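You operate a simulated robot arm through the tools that you are given. There is no shell and no other tool. Be economical: measure what you need, move in short steps, check, and stop when the job is done.

You run a simulated robot arm. Do the job below in one go: nothing can be reset, and whatever is moved stays where it is left.

TASK
Take the grey laptop off the projector and put the remote away.
Fine: press Blank on the white remote, then Off on the switcher, then pull the blue video plug and lay it on the desk before the lighting desk; stop the cue; the remote goes on top of the speaker with a top switch; the projector and both laptops stay on; the small mixer and the other plugs stay.

It is judged by the outcome, as a careful person would: the job done as asked, and still so three seconds after it is handed in. It fails if anything else is knocked over, pushed out of place, dropped, spilled or broken.

THE ROBOT
A 7-joint arm with a two-finger parallel gripper on a trunk, on a base that drives. Base frame: it is fixed to the floor where the robot stands at the start and does not move with it; the origin is under the middle of the robot, x ahead of it, y to its left, z up; the surface under the hand at the start is at about z = 750. Readings come in mm, rad, newtons and seconds.
With the tool pointing down near the work surface it reaches from about 100 to 840 mm from the robot's upright axis, wherever it stands. Its first joint turns from -2.007 to 2.007 rad. Places, roughly: amber-capped dial of the small mixer [800, -200, 800]; blank button of the remote [500, -100, 800]; blue-capped dial of the small mixer [800, -100, 800]; desk top before the lighting desk [500, 800, 800]; left mute button of the small mixer [800, -100, 800]; main dial of the small mixer [800, -200, 800]; off button of the switcher [400, -200, 700]; projector display behind the mixer [1000, -200, 800]; right mute button of the small mixer [800, -200, 800]; small black plug with an amber ban (3x3x5 cm) [600, -300, 800]; small rose-banded plug (3x3x5 cm) [500, -300, 800]; small teal-banded plug (3x3x5 cm) [600, 400, 800]; top of the speaker with a top switch [900, -900, 1000]; top switch of the speaker [800, -800, 1100]; wide black plug with a blue band (4x3x6 cm) [500, 400, 800]; wide black plug with an amber band (4x3x6 cm) [400, -300, 800]. Payload 3.91 kg.
Tool frame: the origin (TCP) lies between the finger pads and is the grasp point; the fingertips stand 30 mm ahead of it; z points along the fingers, y is the line along which they close. The gripper opens to 110 mm. The fingers are 20 mm wide and 10 mm thick; the gripper's body (48 by 112 mm) begins 55 mm behind the TCP.
Orientation is that of the tool frame in the base frame, as a unit quaternion [x, y, z, w]. With the fingers straight down and closing along the base's y, the tool's x points along the base's -x, its y along +y and its z along -z.

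THE INTERFACE
- The arm moves only by the tool apply_moves. Its argument "rows" is a list of rows, each an object of numbers (a shift or turn left out is 0, a gripper value left out holds the last): "x", "y", "z": the shift along the tool's x, y, z in units of 40 mm (1.0 is 40 mm); "wx", "wy", "wz": the turn, a rotation vector about the tool's x, y, z in units of 8 degrees (1.0 is 8 degrees). In form: [{"x": .., "y": .., "z": .., "wx": .., "wy": .., "wz": ..}, ...]. A call has 1 to 12 rows; each row shifts and turns the commanded pose from where the row before left it, along the tool's axes as they then stand. "jaw" is the gripper command, from -1 (fully open) to 1 (shut), values between in proportion, set as the call begins (left out, the last holds). A call with a number of a shift or a turn outside -1 to 1 is refused whole. Rows are played at 5 a second. More than 50 mm and 0.15 rad between two rows, or a gripper value outside its range, and nothing of the call is played. A pose out of reach is approached as far as the arm can. The call stops where the force on the tool passes 90 N (or 10 N more than at its start, if that is more) or the arm is blocked; 0.2 s more then pass. The fingers move at their own pace (about 153 mm/s each) and stop on an object; they squeeze with about 35 N. The grip force told is the motor's: it shows also when the fingers shut on nothing. Time passes only in rows, and 0.2 s behind the last, so rows that do not move let the fingers close. The reply holds the time, the measured pose of the TCP, the force on the tool along the base axes, the opening and the grip force, in the units named above and with some noise, with the torque about the TCP (base axes, N m) and any sound that the robot's microphone picked up.
- Cameras (640 x 400 px; columns grow to the right, rows downward): "scene" is now at [204.9, 183.4, 1555.2]; the picture's right is [-0.32, -0.95, 0.00], its down [-0.83, 0.28, -0.49] and it looks along [0.47, -0.16, -0.87] (base axes); focal length 291 px, centre (320, 200). "wrist" rides on the gripper at [72, 17, -103] in the tool frame; the picture's right is [-0.23, 0.97, 0.00], its down [-0.76, -0.18, -0.62] and it looks along [-0.61, -0.14, 0.78] (tool axes); focal length 222 px, centre (320, 200). There is no depth. A picture from a camera that has moved, and an enlarged one, comes with that camera's place and axes in the base frame and with its lens.
- grab_frame(camera): a new picture of that camera. No time passes.
- slide_trunk(by): slides the trunk up (or, below 0, down) by that many mm; the arm and the scene camera ride with it, the base frame stays. It gives what a move gives, with no picture.
- roll_base(legs): drives the robot by 1 to 6 legs, each [ahead, left, turn to the left] in mm, mm and rad, along the robot's own axes; the way and the turn of a leg run together, so that a leg with both is an arc; at most 1500 mm and 3.142 rad a leg. The arm and the cameras ride along, it lands a little off, and it stops where it bumps. It gives what a move gives.
- turn_head(pan, tilt): turns the head with the scene camera to pan (to the left, within 1.396 rad either way) and tilt (down, from -0.506 to 1.204), counted from straight ahead of the robot. It gives what a move gives.
- enlarge(camera, box): a new picture of the part [left, top, right, bottom] of that camera's present view, enlarged. No time passes.
- finish_job(): hands the job in; it is judged then, once.

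Work in short steps. Places have to be worked out from the pictures, the camera data and where the tool is seen: move nearer, look again, correct. Check each grasp and each placing, and mend what went wrong. You have 120 turns and 90 pictures in all, those below and enlarged ones among them. Open the gripper and draw the arm clear of the work before you hand the job in, unless the task says otherwise; then end with one line.

The tools are called after "Request:" by a JSON object that holds its "name" and its "arguments". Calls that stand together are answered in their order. apply_moves: Moves the arm, as the interface text tells. Its arguments: {"type":"object","properties":{"rows":{"type":"array"},"jaw":{"type":"number"}},"required":["rows"]} The other tools are called the same way: slide_trunk (by) slides the trunk up or down; roll_base (legs) drives the base; turn_head (pan, tilt) turns the head that bears the scene camera; grab_frame (camera) takes a picture; enlarge (camera, box) takes an enlarged picture of a part of a camera's view; finish_job () hands the job in.

At the start:

```text
t: 0.0
tool_pos: [659.7, -99.1, 1062.6]
tcp_rot: [0.0, 1.0, 0.0, 0.0]
force: [0.8, 0.6, -0.1]
moment: [-0.01, 0.03, 0.01]
opening: 109.8
finger_force: 0.1
trunk travel left (down, up): [-925.0, 65.0]
robot x, y, heading: [-0.5, -0.1, -0.001]
head pan, tilt: [-0.321, 1.058]
```

scene: 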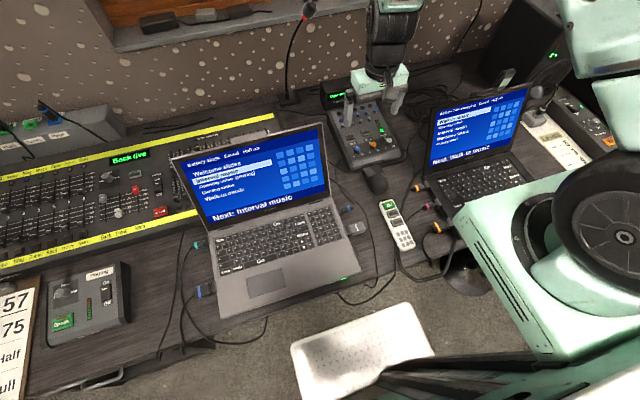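
wrist: 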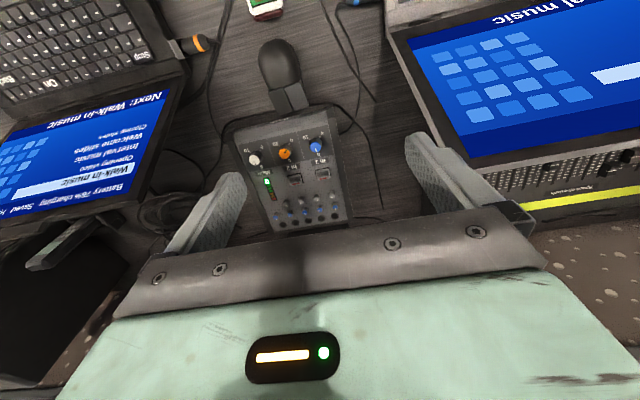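

The scene shows two laptops, remote between them, the grey laptop with plugs at left side. I look closer at the relevant parts before moving.

Request:
{"name": "enlarge", "arguments": {"camera": "scene", "box": [320, 150, 480, 300]}}

Request:
{"name": "enlarge", "arguments": {"camera": "scene", "box": [0, 90, 260, 380]}}

Request:
{"name": "enlarge", "arguments": {"camera": "scene", "box": [400, 20, 640, 170]}}

```text
2.67 times, centred on (400, 225) of scene
camera zoom: at [204.9, 183.4, 1555.2], right [-0.32, -0.95, 0.0], down [-0.83, 0.28, -0.49], along [0.47, -0.16, -0.87], focal length 776 px, centre (107, 133)
```

zoom: 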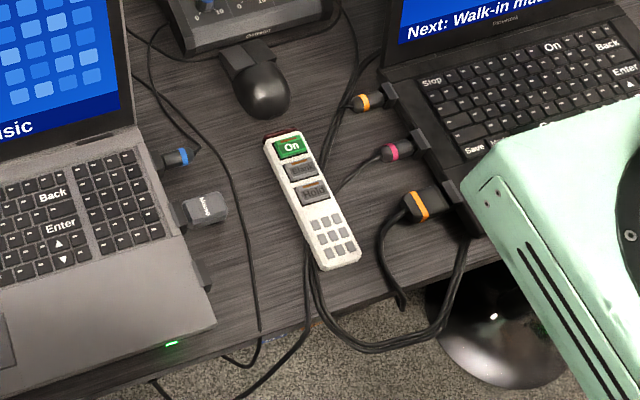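

```text
1.38 times, centred on (130, 235) of scene
camera zoom: at [204.9, 183.4, 1555.2], right [-0.32, -0.95, 0.0], down [-0.83, 0.28, -0.49], along [0.47, -0.16, -0.87], focal length 401 px, centre (582, 152)
```

zoom: 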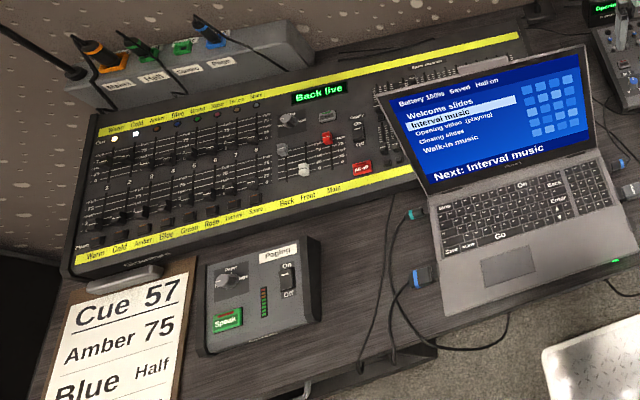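

```text
2.67 times, centred on (520, 95) of scene
camera zoom: at [204.9, 183.4, 1555.2], right [-0.32, -0.95, 0.0], down [-0.83, 0.28, -0.49], along [0.47, -0.16, -0.87], focal length 776 px, centre (-213, 480)
```

zoom: 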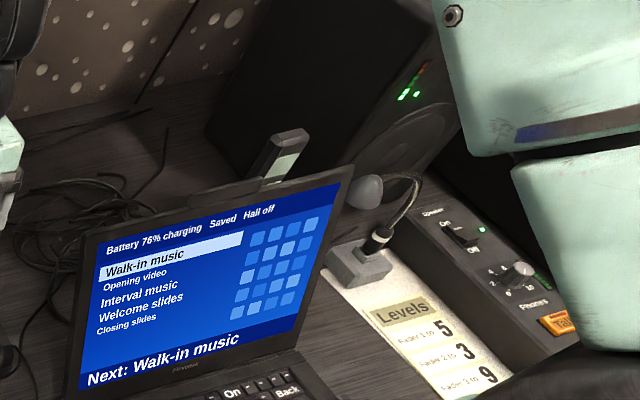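

Next I check the grey laptop's keyboard and plugs in detail, and the projector display.

Request:
{"name": "enlarge", "arguments": {"camera": "scene", "box": [170, 180, 370, 305]}}

Request:
{"name": "enlarge", "arguments": {"camera": "scene", "box": [300, 60, 460, 180]}}

Request:
{"name": "enlarge", "arguments": {"camera": "scene", "box": [165, 120, 335, 230]}}

```text
3.20 times, centred on (270, 242) of scene
camera zoom: at [204.9, 183.4, 1555.2], right [-0.32, -0.95, 0.0], down [-0.83, 0.28, -0.49], along [0.47, -0.16, -0.87], focal length 931 px, centre (480, 64)
```

zoom: 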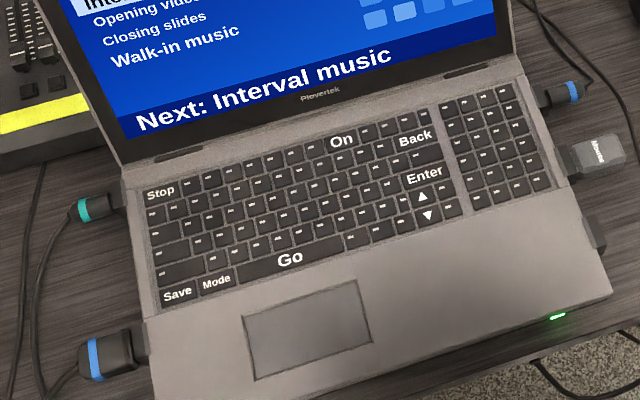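

```text
3.33 times, centred on (380, 120) of scene
camera zoom: at [204.9, 183.4, 1555.2], right [-0.32, -0.95, 0.0], down [-0.83, 0.28, -0.49], along [0.47, -0.16, -0.87], focal length 970 px, centre (120, 467)
```

zoom: 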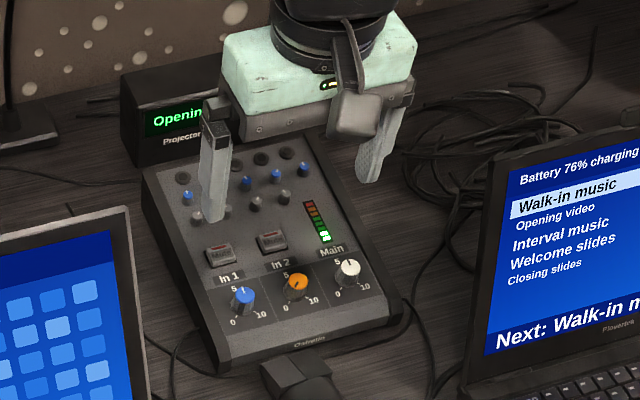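

```text
3.64 times, centred on (250, 175) of scene
camera zoom: at [204.9, 183.4, 1555.2], right [-0.32, -0.95, 0.0], down [-0.83, 0.28, -0.49], along [0.47, -0.16, -0.87], focal length 1058 px, centre (574, 291)
```

zoom: 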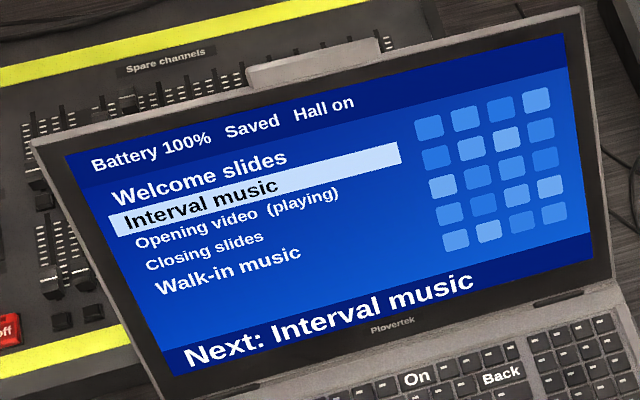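

The grey laptop is playing "Opening video", so Stop on its keyboard is the cue stop. Now I look for the switcher's Off button near [400,-200,700] and the speaker.

Request:
{"name": "turn_head", "arguments": {"pan": -0.7, "tilt": 1.1}}

Request:
{"name": "grab_frame", "arguments": {"camera": "scene"}}

Request:
{"name": "turn_head", "arguments": {"pan": -0.9, "tilt": 0.6}}

Request:
{"name": "grab_frame", "arguments": {"camera": "scene"}}

```text
t: 0.8
tool_pos: [659.1, -98.1, 1061.4]
tcp_rot: [0.0, 1.0, 0.0, 0.0]
force: [0.8, -0.9, -0.7]
moment: [0.02, 0.03, 0.01]
opening: 110.0
finger_force: 0.1
trunk travel left (down, up): [-925.0, 65.0]
robot x, y, heading: [-1.8, -2.1, -0.002]
head pan, tilt: [-0.7, 1.1]
```

```text
81 pictures are left
camera scene: at [190.6, 163.6, 1552.5], right [-0.64, -0.77, 0.0], down [-0.68, 0.57, -0.45], along [0.35, -0.29, -0.89], focal length 291 px, centre (320, 200)
```

scene: 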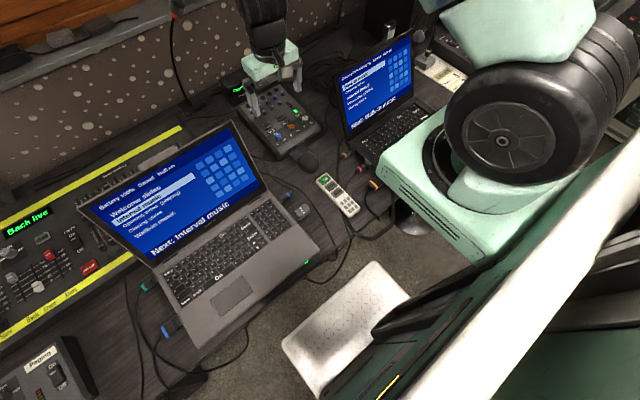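

```text
t: 1.8
tool_pos: [660.1, -98.5, 1062.9]
tcp_rot: [0.001, 1.0, 0.0, 0.0]
force: [-0.1, 0.0, -0.6]
moment: [0.02, 0.0, -0.01]
opening: 110.1
finger_force: 0.0
trunk travel left (down, up): [-925.0, 65.0]
robot x, y, heading: [-1.0, -1.0, -0.001]
head pan, tilt: [-0.901, 0.6]
```

```text
80 pictures are left
camera scene: at [197.2, 135.0, 1591.0], right [-0.78, -0.62, 0.0], down [-0.35, 0.44, -0.82], along [0.51, -0.65, -0.57], focal length 291 px, centre (320, 200)
```

scene: 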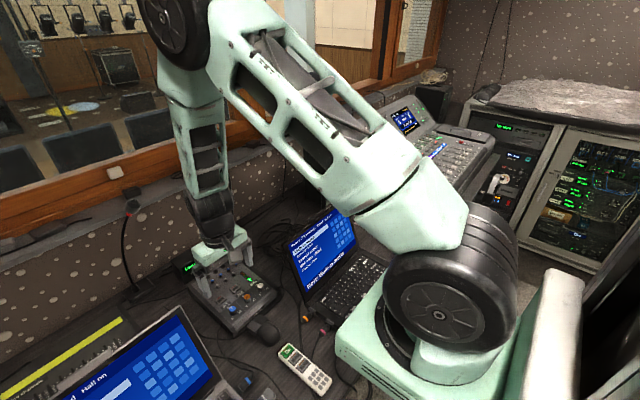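

The switcher isn't visible from here; it's likely on the desk's front face. I back the robot away to see it and the right-hand side.

Request:
{"name": "roll_base", "arguments": {"legs": [[-600, 0, 0]]}}

Request:
{"name": "turn_head", "arguments": {"pan": -0.3, "tilt": 0.6}}

Request:
{"name": "grab_frame", "arguments": {"camera": "scene"}}

```text
t: 4.2
tool_pos: [328.3, -69.8, 1153.0]
tcp_rot: [-0.028, 0.986, 0.024, 0.163]
force: [-1.2, -0.5, 1.1]
moment: [-0.01, -0.06, -0.01]
opening: 109.7
finger_force: 0.0
trunk travel left (down, up): [-925.0, 65.0]
robot x, y, heading: [-367.8, -11.3, 0.023]
head pan, tilt: [-0.901, 0.6]
stopped in leg 1: the robot was blocked; the commanded pose is now the measured one
```

```text
t: 5.2
tool_pos: [330.5, -69.8, 1147.3]
tcp_rot: [-0.028, 0.987, 0.024, 0.157]
force: [0.4, 0.0, 0.2]
moment: [0.02, 0.01, 0.03]
opening: 110.0
finger_force: 0.1
trunk travel left (down, up): [-925.0, 65.0]
robot x, y, heading: [-368.3, -11.1, 0.018]
head pan, tilt: [-0.3, 0.6]
```

```text
79 pictures are left
camera scene: at [-17.3, 173.6, 1588.3], right [-0.27, -0.96, 0.02], down [-0.61, 0.15, -0.78], along [0.74, -0.23, -0.63], focal length 291 px, centre (320, 200)
```

scene: 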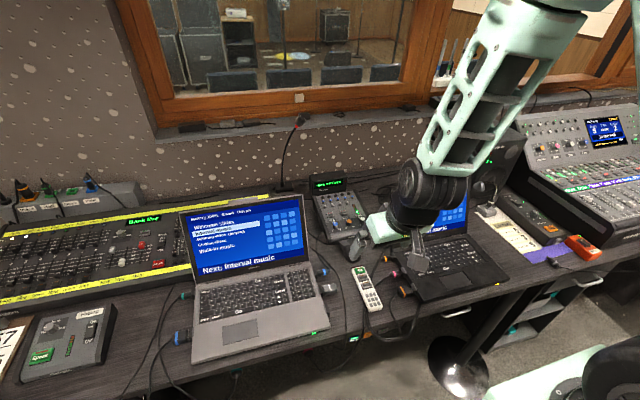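

The base bumped something behind and now appears pitched forward slightly. I ease forward to get it level.

Request:
{"name": "roll_base", "arguments": {"legs": [[60, 0, 0]]}}

Request:
{"name": "turn_head", "arguments": {"pan": -0.2, "tilt": 0.8}}

Request:
{"name": "grab_frame", "arguments": {"camera": "scene"}}

```text
t: 5.9
tool_pos: [356.1, -28.4, 1280.8]
tcp_rot: [-0.02, 0.917, 0.065, 0.392]
force: [-1.6, 0.3, 1.7]
moment: [-0.06, 0.02, -0.02]
opening: 109.9
finger_force: 0.0
trunk travel left (down, up): [-925.0, 65.0]
robot x, y, heading: [-357.0, -12.8, 0.026]
head pan, tilt: [-0.3, 0.6]
stopped in leg 1: the robot was blocked; the commanded pose is now the measured one
```

```text
t: 6.6
tool_pos: [357.7, -31.5, 1274.9]
tcp_rot: [-0.018, 0.92, 0.063, 0.386]
force: [-0.2, 1.0, 0.3]
moment: [0.04, -0.01, -0.01]
opening: 110.0
finger_force: 0.1
trunk travel left (down, up): [-925.0, 65.0]
robot x, y, heading: [-362.6, -17.1, 0.023]
head pan, tilt: [-0.201, 0.799]
```

```text
78 pictures are left
camera scene: at [-25.7, 182.6, 1572.7], right [-0.17, -0.98, 0.02], down [-0.76, 0.12, -0.64], along [0.63, -0.12, -0.77], focal length 291 px, centre (320, 200)
```

scene: 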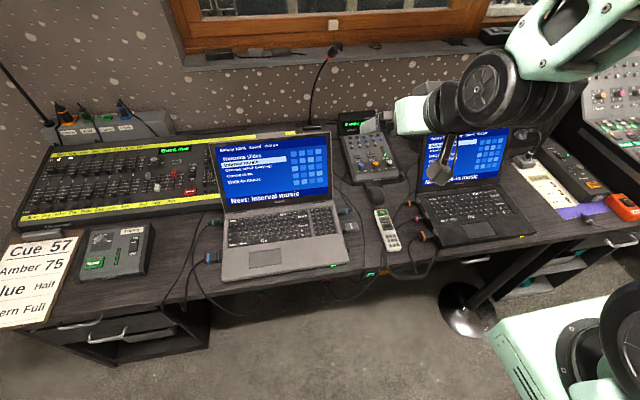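

The body is still pitched about 5° and the arm got displaced; I need to see what's touching beside/behind the robot.

Request:
{"name": "turn_head", "arguments": {"pan": -1.39, "tilt": 0.5}}

Request:
{"name": "grab_frame", "arguments": {"camera": "scene"}}

Request:
{"name": "turn_head", "arguments": {"pan": 1.39, "tilt": 0.7}}

Request:
{"name": "grab_frame", "arguments": {"camera": "scene"}}

Request:
{"name": "grab_frame", "arguments": {"camera": "wrist"}}

```text
t: 8.0
tool_pos: [358.3, -30.2, 1275.4]
tcp_rot: [-0.02, 0.921, 0.064, 0.385]
force: [-0.2, -0.2, 0.7]
moment: [0.02, -0.04, -0.01]
opening: 110.0
finger_force: 0.1
trunk travel left (down, up): [-925.0, 65.0]
robot x, y, heading: [-358.4, -12.3, 0.028]
head pan, tilt: [-1.389, 0.499]
```

```text
77 pictures are left
camera scene: at [-85.1, 108.2, 1603.2], right [-0.98, -0.21, 0.07], down [-0.17, 0.47, -0.87], along [0.15, -0.86, -0.49], focal length 291 px, centre (320, 200)
```

scene: 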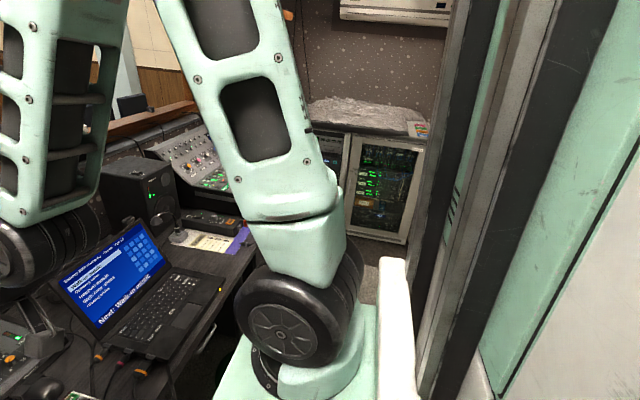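

```text
t: 10.4
tool_pos: [356.2, -29.9, 1273.5]
tcp_rot: [-0.02, 0.92, 0.063, 0.386]
force: [-0.5, 0.0, -0.1]
moment: [0.01, 0.02, 0.0]
opening: 110.0
finger_force: 0.1
trunk travel left (down, up): [-925.0, 65.0]
robot x, y, heading: [-363.5, -12.8, 0.032]
head pan, tilt: [1.389, 0.7]
```

```text
76 pictures are left
camera scene: at [-93.2, 281.3, 1585.7], right [0.99, -0.15, -0.07], down [-0.16, -0.64, -0.75], along [0.07, 0.75, -0.65], focal length 291 px, centre (320, 200)
```

scene: 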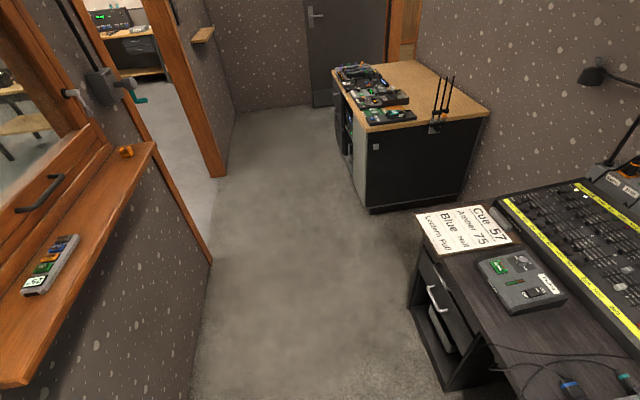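

```text
75 pictures are left
camera wrist: at [231.9, -25.4, 1296.5], right [0.07, 0.96, 0.26], down [0.11, -0.27, 0.96], along [0.99, -0.04, -0.13], focal length 222 px, centre (320, 200)
```

wrist: 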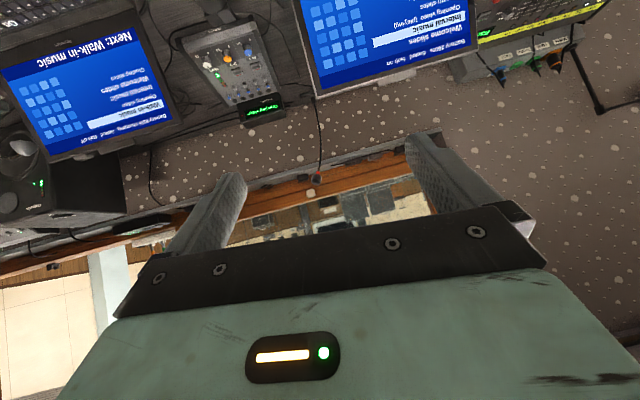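

The booth is narrow with a wall and sill behind. I look down by the base to see what it's caught on.

Request:
{"name": "turn_head", "arguments": {"pan": 1.39, "tilt": 1.2}}

Request:
{"name": "grab_frame", "arguments": {"camera": "scene"}}

Request:
{"name": "turn_head", "arguments": {"pan": -0.1, "tilt": 1.2}}

Request:
{"name": "grab_frame", "arguments": {"camera": "scene"}}

```text
t: 11.4
tool_pos: [356.6, -29.4, 1275.5]
tcp_rot: [-0.022, 0.921, 0.065, 0.384]
force: [-0.2, 0.3, 0.4]
moment: [0.02, 0.02, -0.01]
opening: 110.0
finger_force: 0.0
trunk travel left (down, up): [-925.0, 65.0]
robot x, y, heading: [-362.4, -16.8, 0.031]
head pan, tilt: [1.389, 1.201]
```

```text
74 pictures are left
camera scene: at [-100.5, 252.5, 1550.3], right [0.99, -0.15, -0.07], down [-0.17, -0.92, -0.35], along [-0.02, 0.36, -0.93], focal length 291 px, centre (320, 200)
```

scene: 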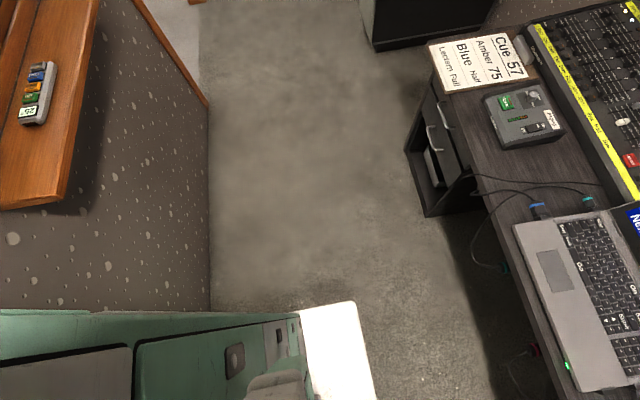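

```text
t: 13.0
tool_pos: [357.1, -29.9, 1275.2]
tcp_rot: [-0.021, 0.921, 0.065, 0.384]
force: [0.1, 0.0, 0.3]
moment: [0.02, 0.04, 0.02]
opening: 110.1
finger_force: 0.1
trunk travel left (down, up): [-925.0, 65.0]
robot x, y, heading: [-362.0, -12.8, 0.031]
head pan, tilt: [-0.099, 1.201]
```

```text
73 pictures are left
camera scene: at [-53.5, 193.1, 1546.8], right [-0.07, -1.0, 0.01], down [-0.95, 0.06, -0.29], along [0.29, -0.03, -0.96], focal length 291 px, centre (320, 200)
```

scene: 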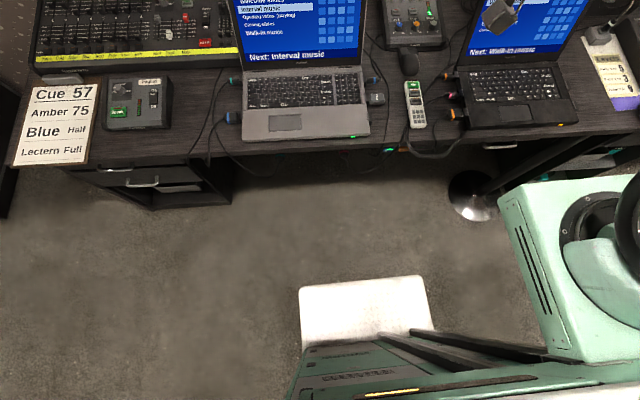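

The base rear is near the back wall; nothing is in front. I try driving forward again.

Request:
{"name": "roll_base", "arguments": {"legs": [[150, 0, 0]]}}

Request:
{"name": "grab_frame", "arguments": {"camera": "scene"}}

```text
t: 13.7
tool_pos: [348.7, 35.1, 1414.3]
tcp_rot: [0.003, 0.825, 0.154, 0.543]
force: [-1.1, 0.8, 0.4]
moment: [-0.02, 0.04, -0.05]
opening: 110.2
finger_force: 0.0
trunk travel left (down, up): [-925.0, 65.0]
robot x, y, heading: [-352.3, -19.2, 0.032]
head pan, tilt: [-0.099, 1.201]
stopped in leg 1: the robot was blocked; the commanded pose is now the measured one
```

```text
72 pictures are left
camera scene: at [-57.0, 193.3, 1547.9], right [-0.06, -1.0, 0.01], down [-0.95, 0.06, -0.3], along [0.3, -0.03, -0.95], focal length 291 px, centre (320, 200)
```

scene: 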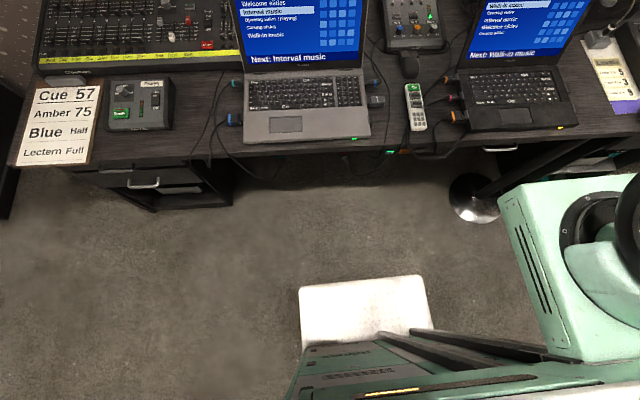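

Arm keeps getting displaced during blocked drives; I look up at the elbow to see whether it touches something.

Request:
{"name": "turn_head", "arguments": {"pan": -1.0, "tilt": -0.3}}

Request:
{"name": "grab_frame", "arguments": {"camera": "scene"}}

```text
t: 15.3
tool_pos: [351.7, 31.3, 1408.9]
tcp_rot: [0.004, 0.829, 0.152, 0.538]
force: [-0.6, 0.0, 0.8]
moment: [0.0, -0.03, 0.01]
opening: 110.1
finger_force: 0.1
trunk travel left (down, up): [-925.0, 65.0]
robot x, y, heading: [-355.3, -15.3, 0.035]
head pan, tilt: [-1.0, -0.3]
```

```text
71 pictures are left
camera scene: at [-58.0, 131.4, 1672.9], right [-0.82, -0.57, 0.06], down [0.1, -0.24, -0.96], along [0.57, -0.78, 0.26], focal length 291 px, centre (320, 200)
```

scene: 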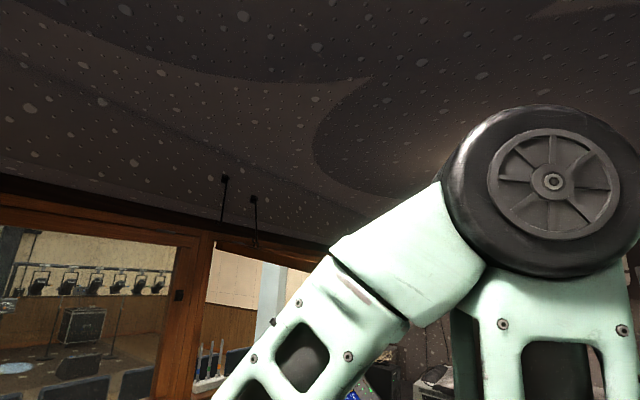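

The elbow is jammed against the low ceiling; that explains the pitch. I lower the trunk to free it.

Request:
{"name": "slide_trunk", "arguments": {"by": -150}}

Request:
{"name": "grab_frame", "arguments": {"camera": "scene"}}

```text
t: 15.6
tool_pos: [333.4, 59.6, 1444.9]
tcp_rot: [0.02, 0.804, 0.202, 0.56]
force: [0.0, 0.8, 0.0]
moment: [-0.01, 0.02, 0.05]
opening: 109.9
finger_force: 0.1
trunk travel left (down, up): [-923.0, 67.0]
robot x, y, heading: [-343.7, -19.3, 0.039]
head pan, tilt: [-1.0, -0.3]
stopped: the arm was blocked; the commanded pose is now the measured one
```

```text
70 pictures are left
camera scene: at [-45.9, 130.5, 1667.0], right [-0.82, -0.57, 0.06], down [0.1, -0.24, -0.96], along [0.57, -0.78, 0.26], focal length 291 px, centre (320, 200)
```

scene: 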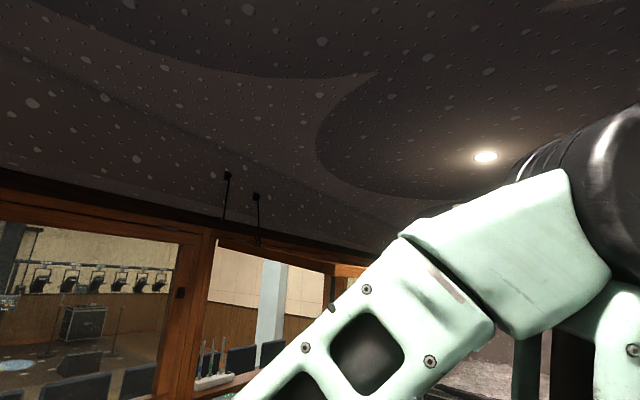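

Nudging the arm itself: I move the tool forward and down in small steps, which should bring the elbow forward and down off whatever it touches.

Request:
{"name": "apply_moves", "arguments": {"rows": [{"x": 0.5, "z": 0.5}, {"x": 0.5, "z": 0.5}, {"x": 0.5, "z": 0.5}, {"x": 0.5, "z": 0.5}]}}

Request:
{"name": "grab_frame", "arguments": {"camera": "scene"}}

```text
t: 16.0
tool_pos: [316.4, 95.1, 1433.5]
tcp_rot: [0.043, 0.822, 0.232, 0.518]
force: [-0.2, 0.2, -0.6]
moment: [-0.03, 0.01, 0.05]
opening: 110.0
finger_force: 0.0
out of reach, approached as far as the arm can: row 1
trunk travel left (down, up): [-923.0, 67.0]
robot x, y, heading: [-346.1, -19.9, 0.04]
head pan, tilt: [-1.0, -0.3]
stopped in row 1: the arm was blocked; the commanded pose is now the measured one
```

```text
69 pictures are left
camera scene: at [-40.4, 139.9, 1667.2], right [-0.82, -0.57, 0.07], down [0.1, -0.25, -0.96], along [0.57, -0.78, 0.26], focal length 291 px, centre (320, 200)
```

scene: 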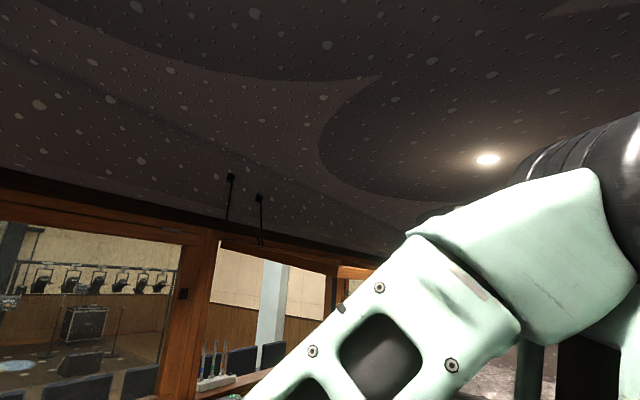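

Still blocked. I look at the shoulder/trunk area of the arm for the contact.

Request:
{"name": "turn_head", "arguments": {"pan": -1.39, "tilt": 0.15}}

Request:
{"name": "grab_frame", "arguments": {"camera": "scene"}}

Request:
{"name": "grab_frame", "arguments": {"camera": "wrist"}}

```text
t: 16.9
tool_pos: [315.7, 95.5, 1432.1]
tcp_rot: [0.04, 0.822, 0.232, 0.518]
force: [-0.2, 0.0, -0.6]
moment: [-0.01, 0.01, 0.0]
opening: 110.2
finger_force: 0.0
trunk travel left (down, up): [-923.0, 67.0]
robot x, y, heading: [-343.7, -22.3, 0.041]
head pan, tilt: [-1.389, 0.15]
```

```text
68 pictures are left
camera scene: at [-67.4, 112.7, 1630.0], right [-0.97, -0.22, 0.08], down [-0.11, 0.14, -0.98], along [0.21, -0.97, -0.16], focal length 291 px, centre (320, 200)
```

scene: 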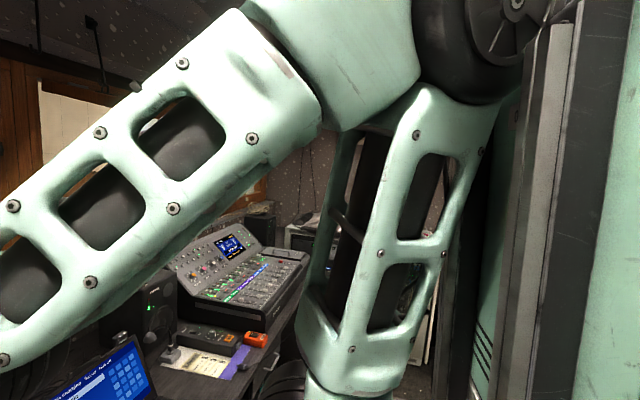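

```text
67 pictures are left
camera wrist: at [189.3, 97.2, 1415.7], right [-0.07, 0.8, 0.6], down [-0.16, -0.6, 0.78], along [0.98, -0.04, 0.17], focal length 222 px, centre (320, 200)
```

wrist: 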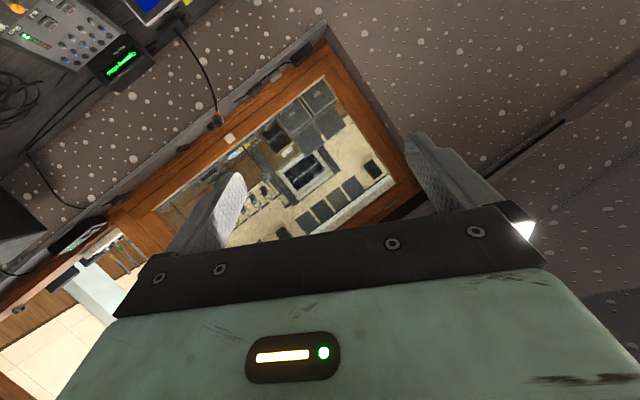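

The body is still pitched (camera roll 0.08), so each reset misinterprets the arm pose; the rear is likely resting on something. I keep driving forward to roll off it, with a longer leg.

Request:
{"name": "roll_base", "arguments": {"legs": [[300, 0, 0]]}}

Request:
{"name": "grab_frame", "arguments": {"camera": "scene"}}

```text
t: 18.9
tool_pos: [526.6, 66.6, 1473.2]
tcp_rot: [0.012, 0.781, 0.2, 0.592]
force: [0.2, 0.0, 1.6]
moment: [0.01, 0.0, -0.03]
opening: 110.0
finger_force: 0.2
trunk travel left (down, up): [-923.0, 67.0]
robot x, y, heading: [-59.9, -7.4, 0.036]
head pan, tilt: [-1.389, 0.15]
```

```text
66 pictures are left
camera scene: at [103.4, 110.9, 1629.8], right [-0.98, -0.22, 0.0], down [-0.04, 0.15, -0.99], along [0.21, -0.97, -0.15], focal length 291 px, centre (320, 200)
```

scene: 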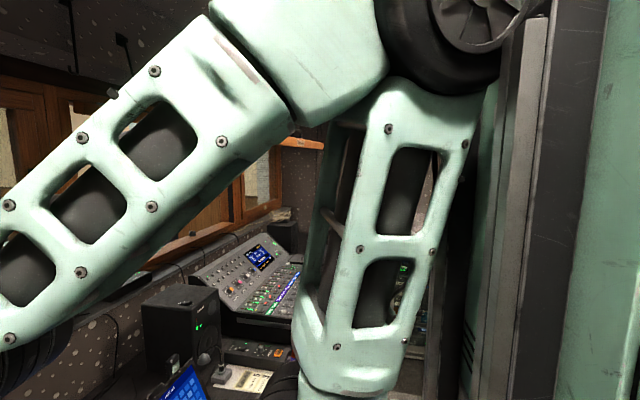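

Now the robot is level and free at x≈-60. I lower the hand 240 mm, then rotate it to point straight down.

Request:
{"name": "apply_moves", "arguments": {"rows": [{"x": 0.92, "y": -0.326, "z": 0.22}, {"x": 0.92, "y": -0.326, "z": 0.22}, {"x": 0.92, "y": -0.326, "z": 0.22}, {"x": 0.92, "y": -0.326, "z": 0.22}, {"x": 0.92, "y": -0.326, "z": 0.22}]}}

Request:
{"name": "apply_moves", "arguments": {"rows": [{"wx": 0.309, "wy": 0.915, "wz": -0.02}, {"wx": 0.309, "wy": 0.915, "wz": -0.02}, {"wx": 0.309, "wy": 0.915, "wz": -0.02}, {"wx": 0.309, "wy": 0.915, "wz": -0.02}, {"wx": 0.309, "wy": 0.915, "wz": -0.02}, {"wx": 0.309, "wy": 0.915, "wz": -0.02}, {"wx": 0.309, "wy": 0.915, "wz": -0.02}, {"wx": 0.309, "wy": 0.915, "wz": -0.02}, {"wx": 0.309, "wy": 0.915, "wz": -0.02}, {"wx": 0.309, "wy": 0.915, "wz": -0.02}]}}

```text
t: 20.1
tool_pos: [580.0, 115.1, 1311.5]
tcp_rot: [0.012, 0.78, 0.199, 0.593]
force: [0.0, -0.3, -0.7]
moment: [0.01, 0.01, 0.05]
opening: 109.9
finger_force: 0.2
out of reach, approached as far as the arm can: row 1, 2, 3, 4, 5
trunk travel left (down, up): [-923.0, 67.0]
robot x, y, heading: [-57.2, -4.7, 0.033]
head pan, tilt: [-1.389, 0.15]
```

```text
t: 22.3
tool_pos: [579.1, 114.0, 1309.2]
tcp_rot: [0.006, 1.0, 0.004, 0.03]
force: [-1.2, -0.2, 1.3]
moment: [0.02, -0.04, 0.03]
opening: 110.0
finger_force: 0.0
out of reach, approached as far as the arm can: row 6
trunk travel left (down, up): [-923.0, 67.0]
robot x, y, heading: [-58.8, -6.7, 0.034]
head pan, tilt: [-1.389, 0.15]
```

The hand points down again. Now I look at the desk's front edge for the switcher.

Request:
{"name": "turn_head", "arguments": {"pan": -0.35, "tilt": 0.95}}

Request:
{"name": "grab_frame", "arguments": {"camera": "scene"}}

Request:
{"name": "grab_frame", "arguments": {"camera": "wrist"}}

```text
t: 23.6
tool_pos: [580.2, 114.4, 1309.9]
tcp_rot: [0.005, 0.999, 0.003, 0.033]
force: [-0.2, 0.0, -0.1]
moment: [-0.01, 0.01, -0.04]
opening: 109.8
finger_force: 0.0
trunk travel left (down, up): [-923.0, 67.0]
robot x, y, heading: [-57.9, -11.5, 0.036]
head pan, tilt: [-0.351, 0.949]
```

```text
65 pictures are left
camera scene: at [147.1, 179.5, 1560.5], right [-0.31, -0.95, 0.0], down [-0.77, 0.25, -0.58], along [0.55, -0.18, -0.81], focal length 291 px, centre (320, 200)
```

scene: 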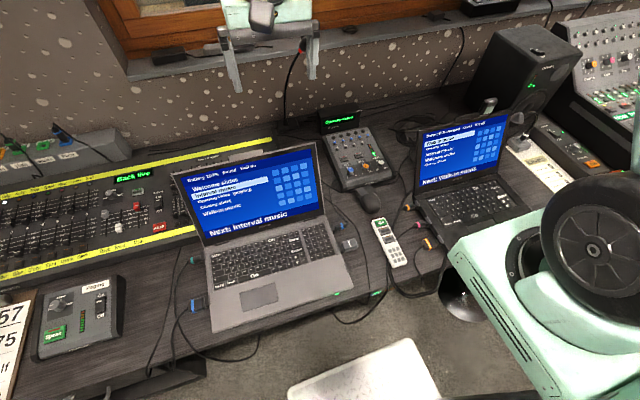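

```text
64 pictures are left
camera wrist: at [502.4, 131.5, 1408.4], right [0.24, 0.97, 0.02], down [0.72, -0.19, 0.67], along [0.65, -0.14, -0.74], focal length 222 px, centre (320, 200)
```

wrist: 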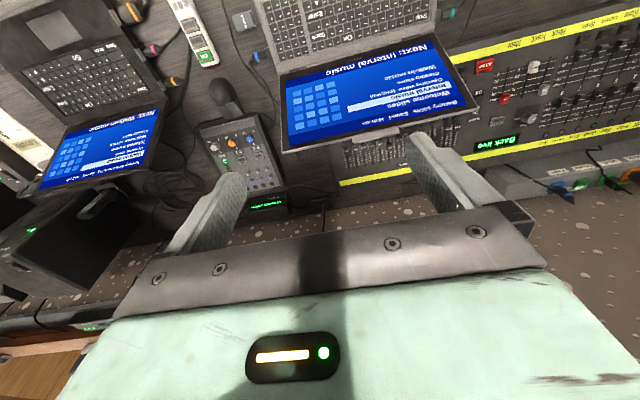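

A green glow is at the desk's front edge near (375,293). Let me enlarge there.

Request:
{"name": "enlarge", "arguments": {"camera": "scene", "box": [330, 210, 470, 320]}}

```text
3.64 times, centred on (400, 265) of scene
camera zoom: at [147.1, 179.5, 1560.5], right [-0.31, -0.95, 0.0], down [-0.77, 0.25, -0.58], along [0.55, -0.18, -0.81], focal length 1058 px, centre (29, -36)
```

zoom: 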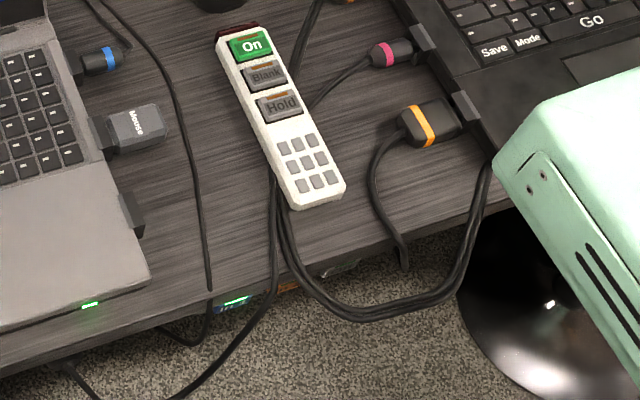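

The switcher is mounted under the desk edge around x≈350. I back off moderately (the wall behind lies further), lower the trunk, and view the front face.

Request:
{"name": "roll_base", "arguments": {"legs": [[-170, 0, 0]]}}

Request:
{"name": "slide_trunk", "arguments": {"by": -300}}

Request:
{"name": "turn_head", "arguments": {"pan": -0.35, "tilt": 0.8}}

Request:
{"name": "grab_frame", "arguments": {"camera": "scene"}}

```text
t: 25.0
tool_pos: [411.3, 110.0, 1310.1]
tcp_rot: [0.003, 0.999, 0.003, 0.032]
force: [-0.2, 0.4, -0.2]
moment: [0.03, 0.01, 0.01]
opening: 110.1
finger_force: 0.0
trunk travel left (down, up): [-923.0, 67.0]
robot x, y, heading: [-230.3, -13.3, 0.04]
head pan, tilt: [-0.351, 0.949]
```

```text
t: 28.0
tool_pos: [411.1, 109.9, 1009.7]
tcp_rot: [0.003, 0.999, 0.004, 0.032]
force: [-0.6, -0.3, 0.0]
moment: [-0.04, 0.03, 0.0]
opening: 109.6
finger_force: 0.1
trunk travel left (down, up): [-623.0, 367.0]
robot x, y, heading: [-229.9, -14.3, 0.038]
head pan, tilt: [-0.351, 0.949]
```

```text
t: 28.7
tool_pos: [410.4, 109.3, 1009.9]
tcp_rot: [0.004, 0.999, 0.003, 0.031]
force: [0.2, 0.2, -0.5]
moment: [0.0, -0.03, 0.02]
opening: 109.9
finger_force: 0.0
trunk travel left (down, up): [-623.0, 367.0]
robot x, y, heading: [-228.6, -10.4, 0.035]
head pan, tilt: [-0.351, 0.799]
```

```text
62 pictures are left
camera scene: at [-15.9, 171.2, 1272.0], right [-0.31, -0.95, 0.0], down [-0.68, 0.22, -0.7], along [0.66, -0.21, -0.72], focal length 291 px, centre (320, 200)
```

scene: 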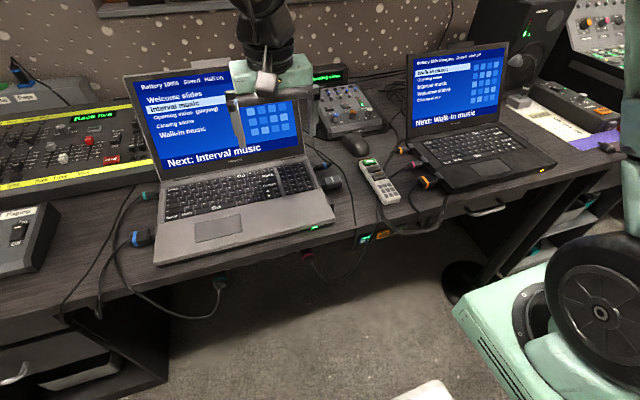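

Request:
{"name": "enlarge", "arguments": {"camera": "scene", "box": [320, 190, 460, 280]}}

Request:
{"name": "enlarge", "arguments": {"camera": "scene", "box": [90, 180, 250, 330]}}

```text
4.44 times, centred on (390, 235) of scene
camera zoom: at [-15.9, 171.2, 1272.0], right [-0.31, -0.95, 0.0], down [-0.68, 0.22, -0.7], along [0.66, -0.21, -0.72], focal length 1293 px, centre (9, 44)
```

zoom: 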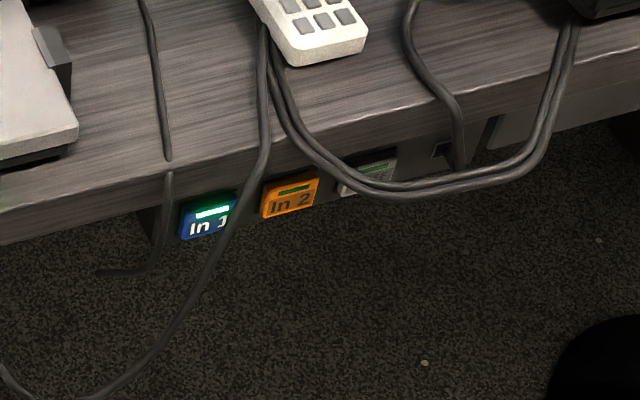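

```text
2.67 times, centred on (170, 255) of scene
camera zoom: at [-15.9, 171.2, 1272.0], right [-0.31, -0.95, 0.0], down [-0.68, 0.22, -0.7], along [0.66, -0.21, -0.72], focal length 776 px, centre (720, 53)
```

zoom: 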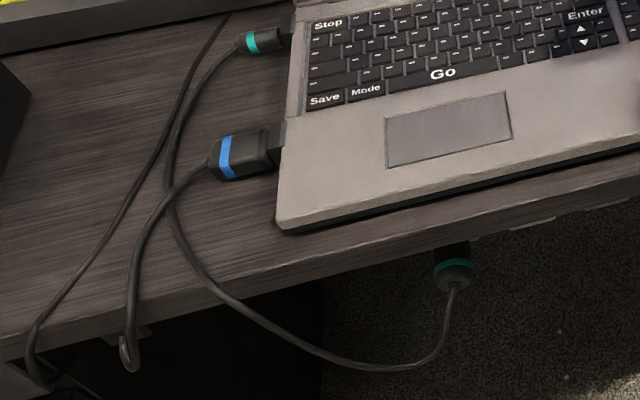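

The switcher under the desk edge has In 1 (lit), In 2, and a grey third button (Off) near (355..370,-165,~680), partly behind hanging cables. First comes Blank: I close the fingers, level the tool and move it over the remote.

Request:
{"name": "apply_moves", "arguments": {"jaw": 1, "rows": [{"x": -0.2, "y": -0.8, "z": 0.1, "wy": 0.444}, {"x": -0.2, "y": -0.8, "z": 0.1}, {"x": -0.2, "y": -0.8, "z": 0.1}, {"x": -0.2, "y": -0.8, "z": 0.1}, {"x": -0.2, "y": -0.8, "z": 0.1}, {"x": -0.2, "y": -0.8, "z": 0.1}, {"x": -0.2, "y": -0.8, "z": 0.1}, {"x": -0.2, "y": -0.8, "z": 0.1}]}}

Request:
{"name": "grab_frame", "arguments": {"camera": "wrist"}}

```text
t: 30.5
tool_pos: [475.7, -145.0, 976.6]
tcp_rot: [0.002, 1.0, 0.003, 0.001]
force: [0.0, 0.7, -0.5]
moment: [-0.02, -0.03, 0.01]
opening: 0.3
finger_force: 35.2
trunk travel left (down, up): [-623.0, 367.0]
robot x, y, heading: [-225.8, -16.7, 0.039]
head pan, tilt: [-0.351, 0.799]
```

```text
59 pictures are left
camera wrist: at [403.7, -129.5, 1079.9], right [0.23, 0.97, 0.01], down [0.76, -0.19, 0.62], along [0.61, -0.14, -0.78], focal length 222 px, centre (320, 200)
```

wrist: 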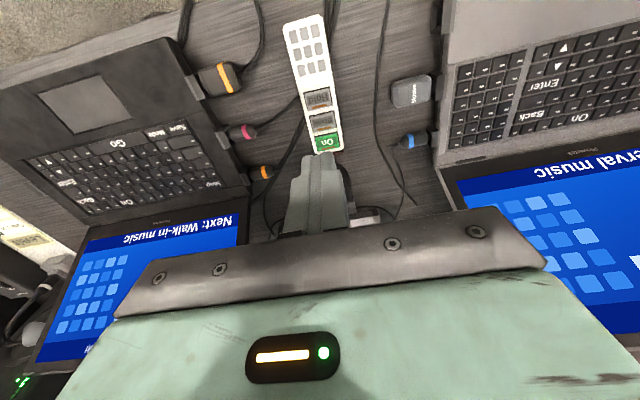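

Blank projects to about (511,-147). I descend to a tip height of ~50 mm above the remote and check again.

Request:
{"name": "apply_moves", "arguments": {"rows": [{"x": -0.22, "y": -0.01, "z": 0.8}, {"x": -0.22, "y": -0.01, "z": 0.8}, {"x": -0.22, "y": -0.01, "z": 0.8}, {"x": -0.22, "y": -0.01, "z": 0.8}, {}]}}

Request:
{"name": "enlarge", "arguments": {"camera": "wrist", "box": [240, 80, 400, 220]}}

```text
t: 31.7
tool_pos: [505.8, -147.0, 847.5]
tcp_rot: [0.003, 1.0, 0.003, 0.001]
force: [0.1, -0.5, 0.1]
moment: [0.0, 0.02, 0.01]
opening: 0.0
finger_force: 34.6
trunk travel left (down, up): [-623.0, 367.0]
robot x, y, heading: [-229.5, -10.6, 0.043]
head pan, tilt: [-0.351, 0.799]
```

```text
2.86 times, centred on (320, 150) of wrist
camera zoom: at [435.0, -130.4, 950.2], right [0.23, 0.97, 0.01], down [0.76, -0.19, 0.62], along [0.61, -0.14, -0.78], focal length 635 px, centre (320, 343)
```

zoom: 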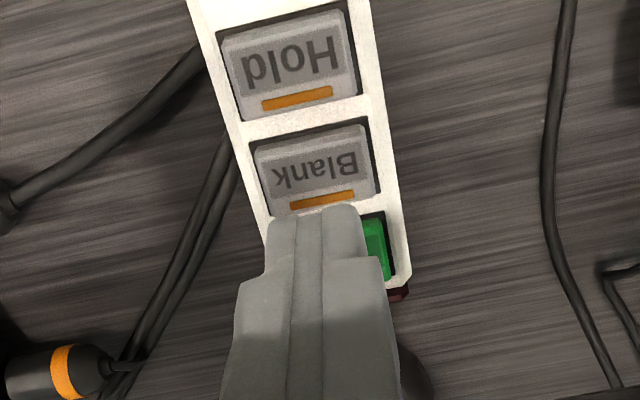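

The button centre is at about (509,-149), z≈772. I descend in steps and press gently.

Request:
{"name": "apply_moves", "arguments": {"rows": [{"x": -0.09, "y": -0.04, "z": 0.5}, {"z": 0.4}, {}]}}

Request:
{"name": "enlarge", "arguments": {"camera": "wrist", "box": [240, 80, 400, 220]}}

```text
t: 32.5
tool_pos: [510.0, -147.9, 812.6]
tcp_rot: [0.004, 1.0, 0.003, 0.002]
force: [0.1, 0.1, -0.3]
moment: [0.01, 0.01, 0.05]
opening: 0.2
finger_force: 35.4
trunk travel left (down, up): [-623.0, 367.0]
robot x, y, heading: [-222.7, -12.5, 0.04]
head pan, tilt: [-0.351, 0.799]
```

```text
2.86 times, centred on (320, 150) of wrist
camera zoom: at [439.2, -132.0, 915.3], right [0.23, 0.97, 0.01], down [0.76, -0.19, 0.62], along [0.61, -0.14, -0.78], focal length 635 px, centre (320, 343)
```

zoom: 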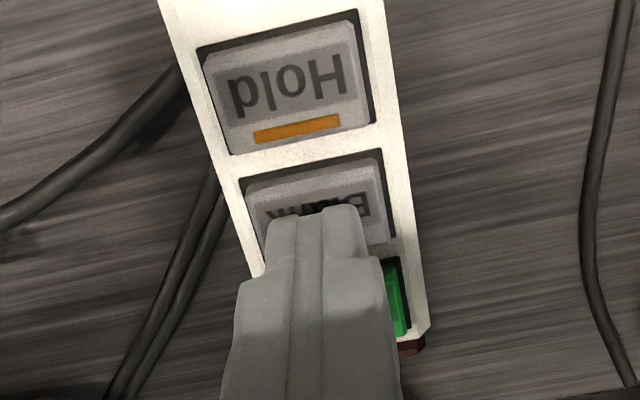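

The tip is centred over Blank; I press down in small steps.

Request:
{"name": "apply_moves", "arguments": {"rows": [{"x": -0.03, "z": 0.1}, {"z": 0.1}, {"z": 0.06}, {"z": 0.06}, {}]}}

Request:
{"name": "grab_frame", "arguments": {"camera": "scene"}}

```text
t: 33.7
tool_pos: [512.4, -148.6, 801.4]
tcp_rot: [0.005, 1.0, 0.004, 0.002]
force: [-1.9, -3.7, 25.3]
moment: [-0.12, 0.11, -0.03]
opening: 0.5
finger_force: 34.8
trunk travel left (down, up): [-623.0, 367.0]
robot x, y, heading: [-226.4, -13.3, 0.034]
head pan, tilt: [-0.351, 0.799]
heard: click
```

```text
56 pictures are left
camera scene: at [-17.0, 171.2, 1272.4], right [-0.31, -0.95, 0.0], down [-0.68, 0.22, -0.7], along [0.66, -0.21, -0.72], focal length 291 px, centre (320, 200)
```

scene: 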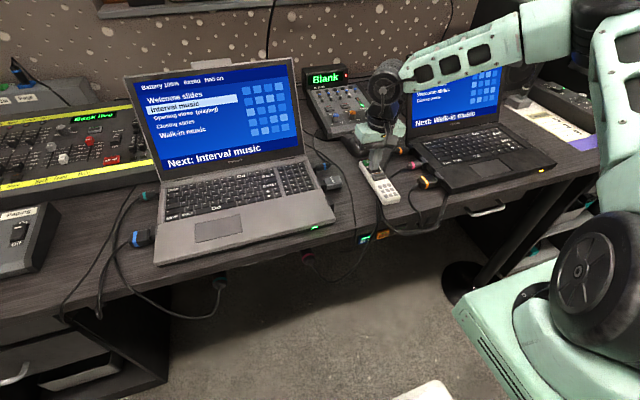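

Blank registered (projector display shows "Blank", click heard). I lift off and retract in front of the desk for the Off press.

Request:
{"name": "apply_moves", "arguments": {"rows": [{"z": -0.5}, {"z": -1}, {"z": -1}, {"z": -1}, {"x": 1, "z": -0.4}, {"x": 1}, {"x": 1}, {"x": 1}, {"x": 1}, {"x": 1}, {"x": 1}, {"x": 0.8}]}}

Request:
{"name": "apply_moves", "arguments": {"rows": [{"wy": -0.94}, {"wy": -0.94}, {"wy": -0.94}, {"wy": -0.94}, {"wy": -0.94}, {"wy": -0.94}, {"wy": -0.94}, {"wy": -0.94}, {"wy": -0.94}, {"wy": -0.94}, {"wy": -0.94}, {"wy": -0.91}]}}

Request:
{"name": "grab_frame", "arguments": {"camera": "scene"}}

```text
t: 36.3
tool_pos: [247.7, -154.4, 969.2]
tcp_rot: [0.004, 1.0, 0.003, 0.0]
force: [0.1, -0.6, -0.1]
moment: [0.01, 0.01, 0.0]
opening: 0.0
finger_force: 34.4
out of reach, approached as far as the arm can: row 11, 12
trunk travel left (down, up): [-623.0, 367.0]
robot x, y, heading: [-224.4, -15.4, 0.038]
head pan, tilt: [-0.351, 0.799]
```

```text
t: 38.9
tool_pos: [470.3, -196.7, 1098.5]
tcp_rot: [0.005, 0.706, -0.001, 0.708]
force: [-0.5, 0.3, 0.9]
moment: [0.0, 0.01, -0.01]
opening: 0.0
finger_force: 35.3
out of reach, approached as far as the arm can: row 1, 2, 3, 4, 5, 6, 7, 8, 9, 10, 11, 12
trunk travel left (down, up): [-623.0, 367.0]
robot x, y, heading: [-228.0, -9.7, 0.039]
head pan, tilt: [-0.351, 0.799]
```

```text
55 pictures are left
camera scene: at [-16.1, 171.3, 1272.1], right [-0.31, -0.95, 0.0], down [-0.68, 0.22, -0.7], along [0.66, -0.21, -0.72], focal length 291 px, centre (320, 200)
```

scene: 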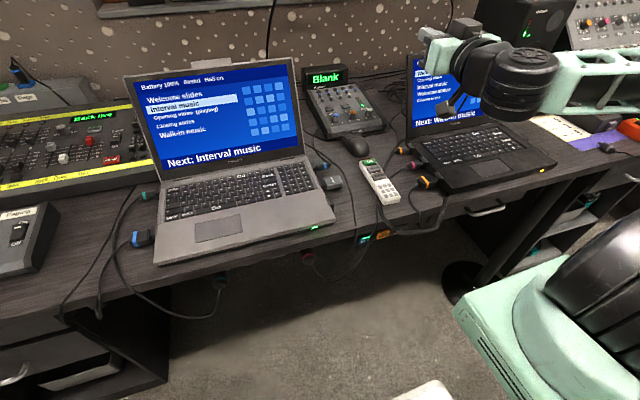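

The arm can't fold that close in front of itself. I raise the hand a bit and shift the robot left so the arm can reach diagonally right to the switcher with the fingers pointing forward.

Request:
{"name": "apply_moves", "arguments": {"rows": [{"x": -0.8}, {"x": -0.8}, {}]}}

Request:
{"name": "roll_base", "arguments": {"legs": [[0, 400, 0]]}}

Request:
{"name": "turn_head", "arguments": {"pan": -0.7, "tilt": 0.75}}

Request:
{"name": "grab_frame", "arguments": {"camera": "scene"}}

```text
t: 39.7
tool_pos: [473.0, -196.1, 1161.1]
tcp_rot: [0.005, 0.707, 0.0, 0.707]
force: [0.7, 0.3, 0.0]
moment: [0.04, 0.03, 0.01]
opening: 0.0
finger_force: 35.0
trunk travel left (down, up): [-623.0, 367.0]
robot x, y, heading: [-223.6, -15.8, 0.041]
head pan, tilt: [-0.351, 0.799]
```

```text
t: 42.2
tool_pos: [456.8, 213.3, 1160.3]
tcp_rot: [0.003, 0.707, 0.002, 0.708]
force: [0.7, 0.2, 0.6]
moment: [0.02, 0.0, -0.01]
opening: 0.0
finger_force: 35.2
trunk travel left (down, up): [-623.0, 367.0]
robot x, y, heading: [-245.7, 397.0, 0.046]
head pan, tilt: [-0.351, 0.799]
```

```text
t: 43.1
tool_pos: [458.5, 213.7, 1160.1]
tcp_rot: [0.004, 0.707, 0.002, 0.708]
force: [0.2, 0.6, -0.4]
moment: [0.01, -0.01, 0.0]
opening: 0.2
finger_force: 35.1
trunk travel left (down, up): [-623.0, 367.0]
robot x, y, heading: [-246.6, 394.7, 0.042]
head pan, tilt: [-0.7, 0.75]
```

```text
54 pictures are left
camera scene: at [-44.8, 554.0, 1276.0], right [-0.61, -0.79, 0.0], down [-0.54, 0.42, -0.73], along [0.58, -0.45, -0.68], focal length 291 px, centre (320, 200)
```

scene: 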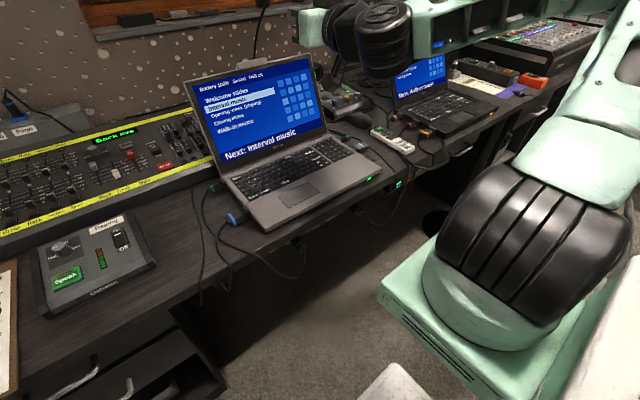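

I swing the hand right and back, to in front of the desk near the switcher, still high.

Request:
{"name": "apply_moves", "arguments": {"rows": [{"y": -0.85, "z": -0.5}, {"y": -0.85, "z": -0.5}, {"y": -0.85, "z": -0.5}, {"y": -0.85, "z": -0.5}, {"y": -0.85, "z": -0.5}, {"y": -0.85, "z": -0.5}, {"y": -0.85, "z": -0.5}, {"y": -0.85, "z": -0.5}, {"y": -0.85, "z": -0.5}, {"y": -0.85, "z": -0.5}, {"y": -0.85, "z": -0.5}, {"z": -0.5}]}}

Request:
{"name": "grab_frame", "arguments": {"camera": "scene"}}

```text
t: 45.7
tool_pos: [292.9, -56.8, 1186.5]
tcp_rot: [-0.003, 0.706, 0.016, 0.708]
force: [0.7, -0.3, -0.2]
moment: [0.01, -0.02, 0.03]
opening: 0.0
finger_force: 34.7
out of reach, approached as far as the arm can: row 9, 10, 11, 12
trunk travel left (down, up): [-623.0, 367.0]
robot x, y, heading: [-241.5, 392.0, 0.044]
head pan, tilt: [-0.7, 0.75]
```

```text
53 pictures are left
camera scene: at [-44.9, 553.9, 1276.0], right [-0.61, -0.79, 0.0], down [-0.54, 0.42, -0.73], along [0.58, -0.45, -0.68], focal length 291 px, centre (320, 200)
```

scene: 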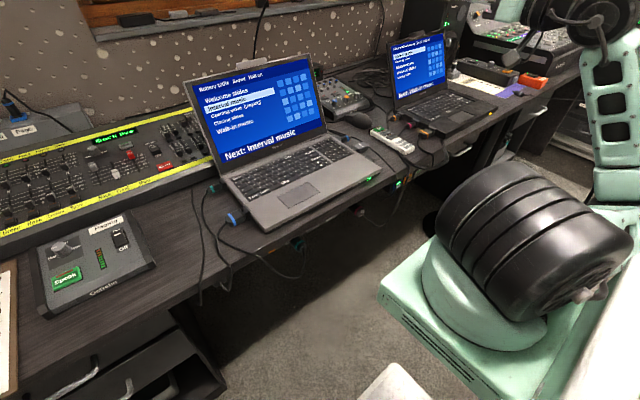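

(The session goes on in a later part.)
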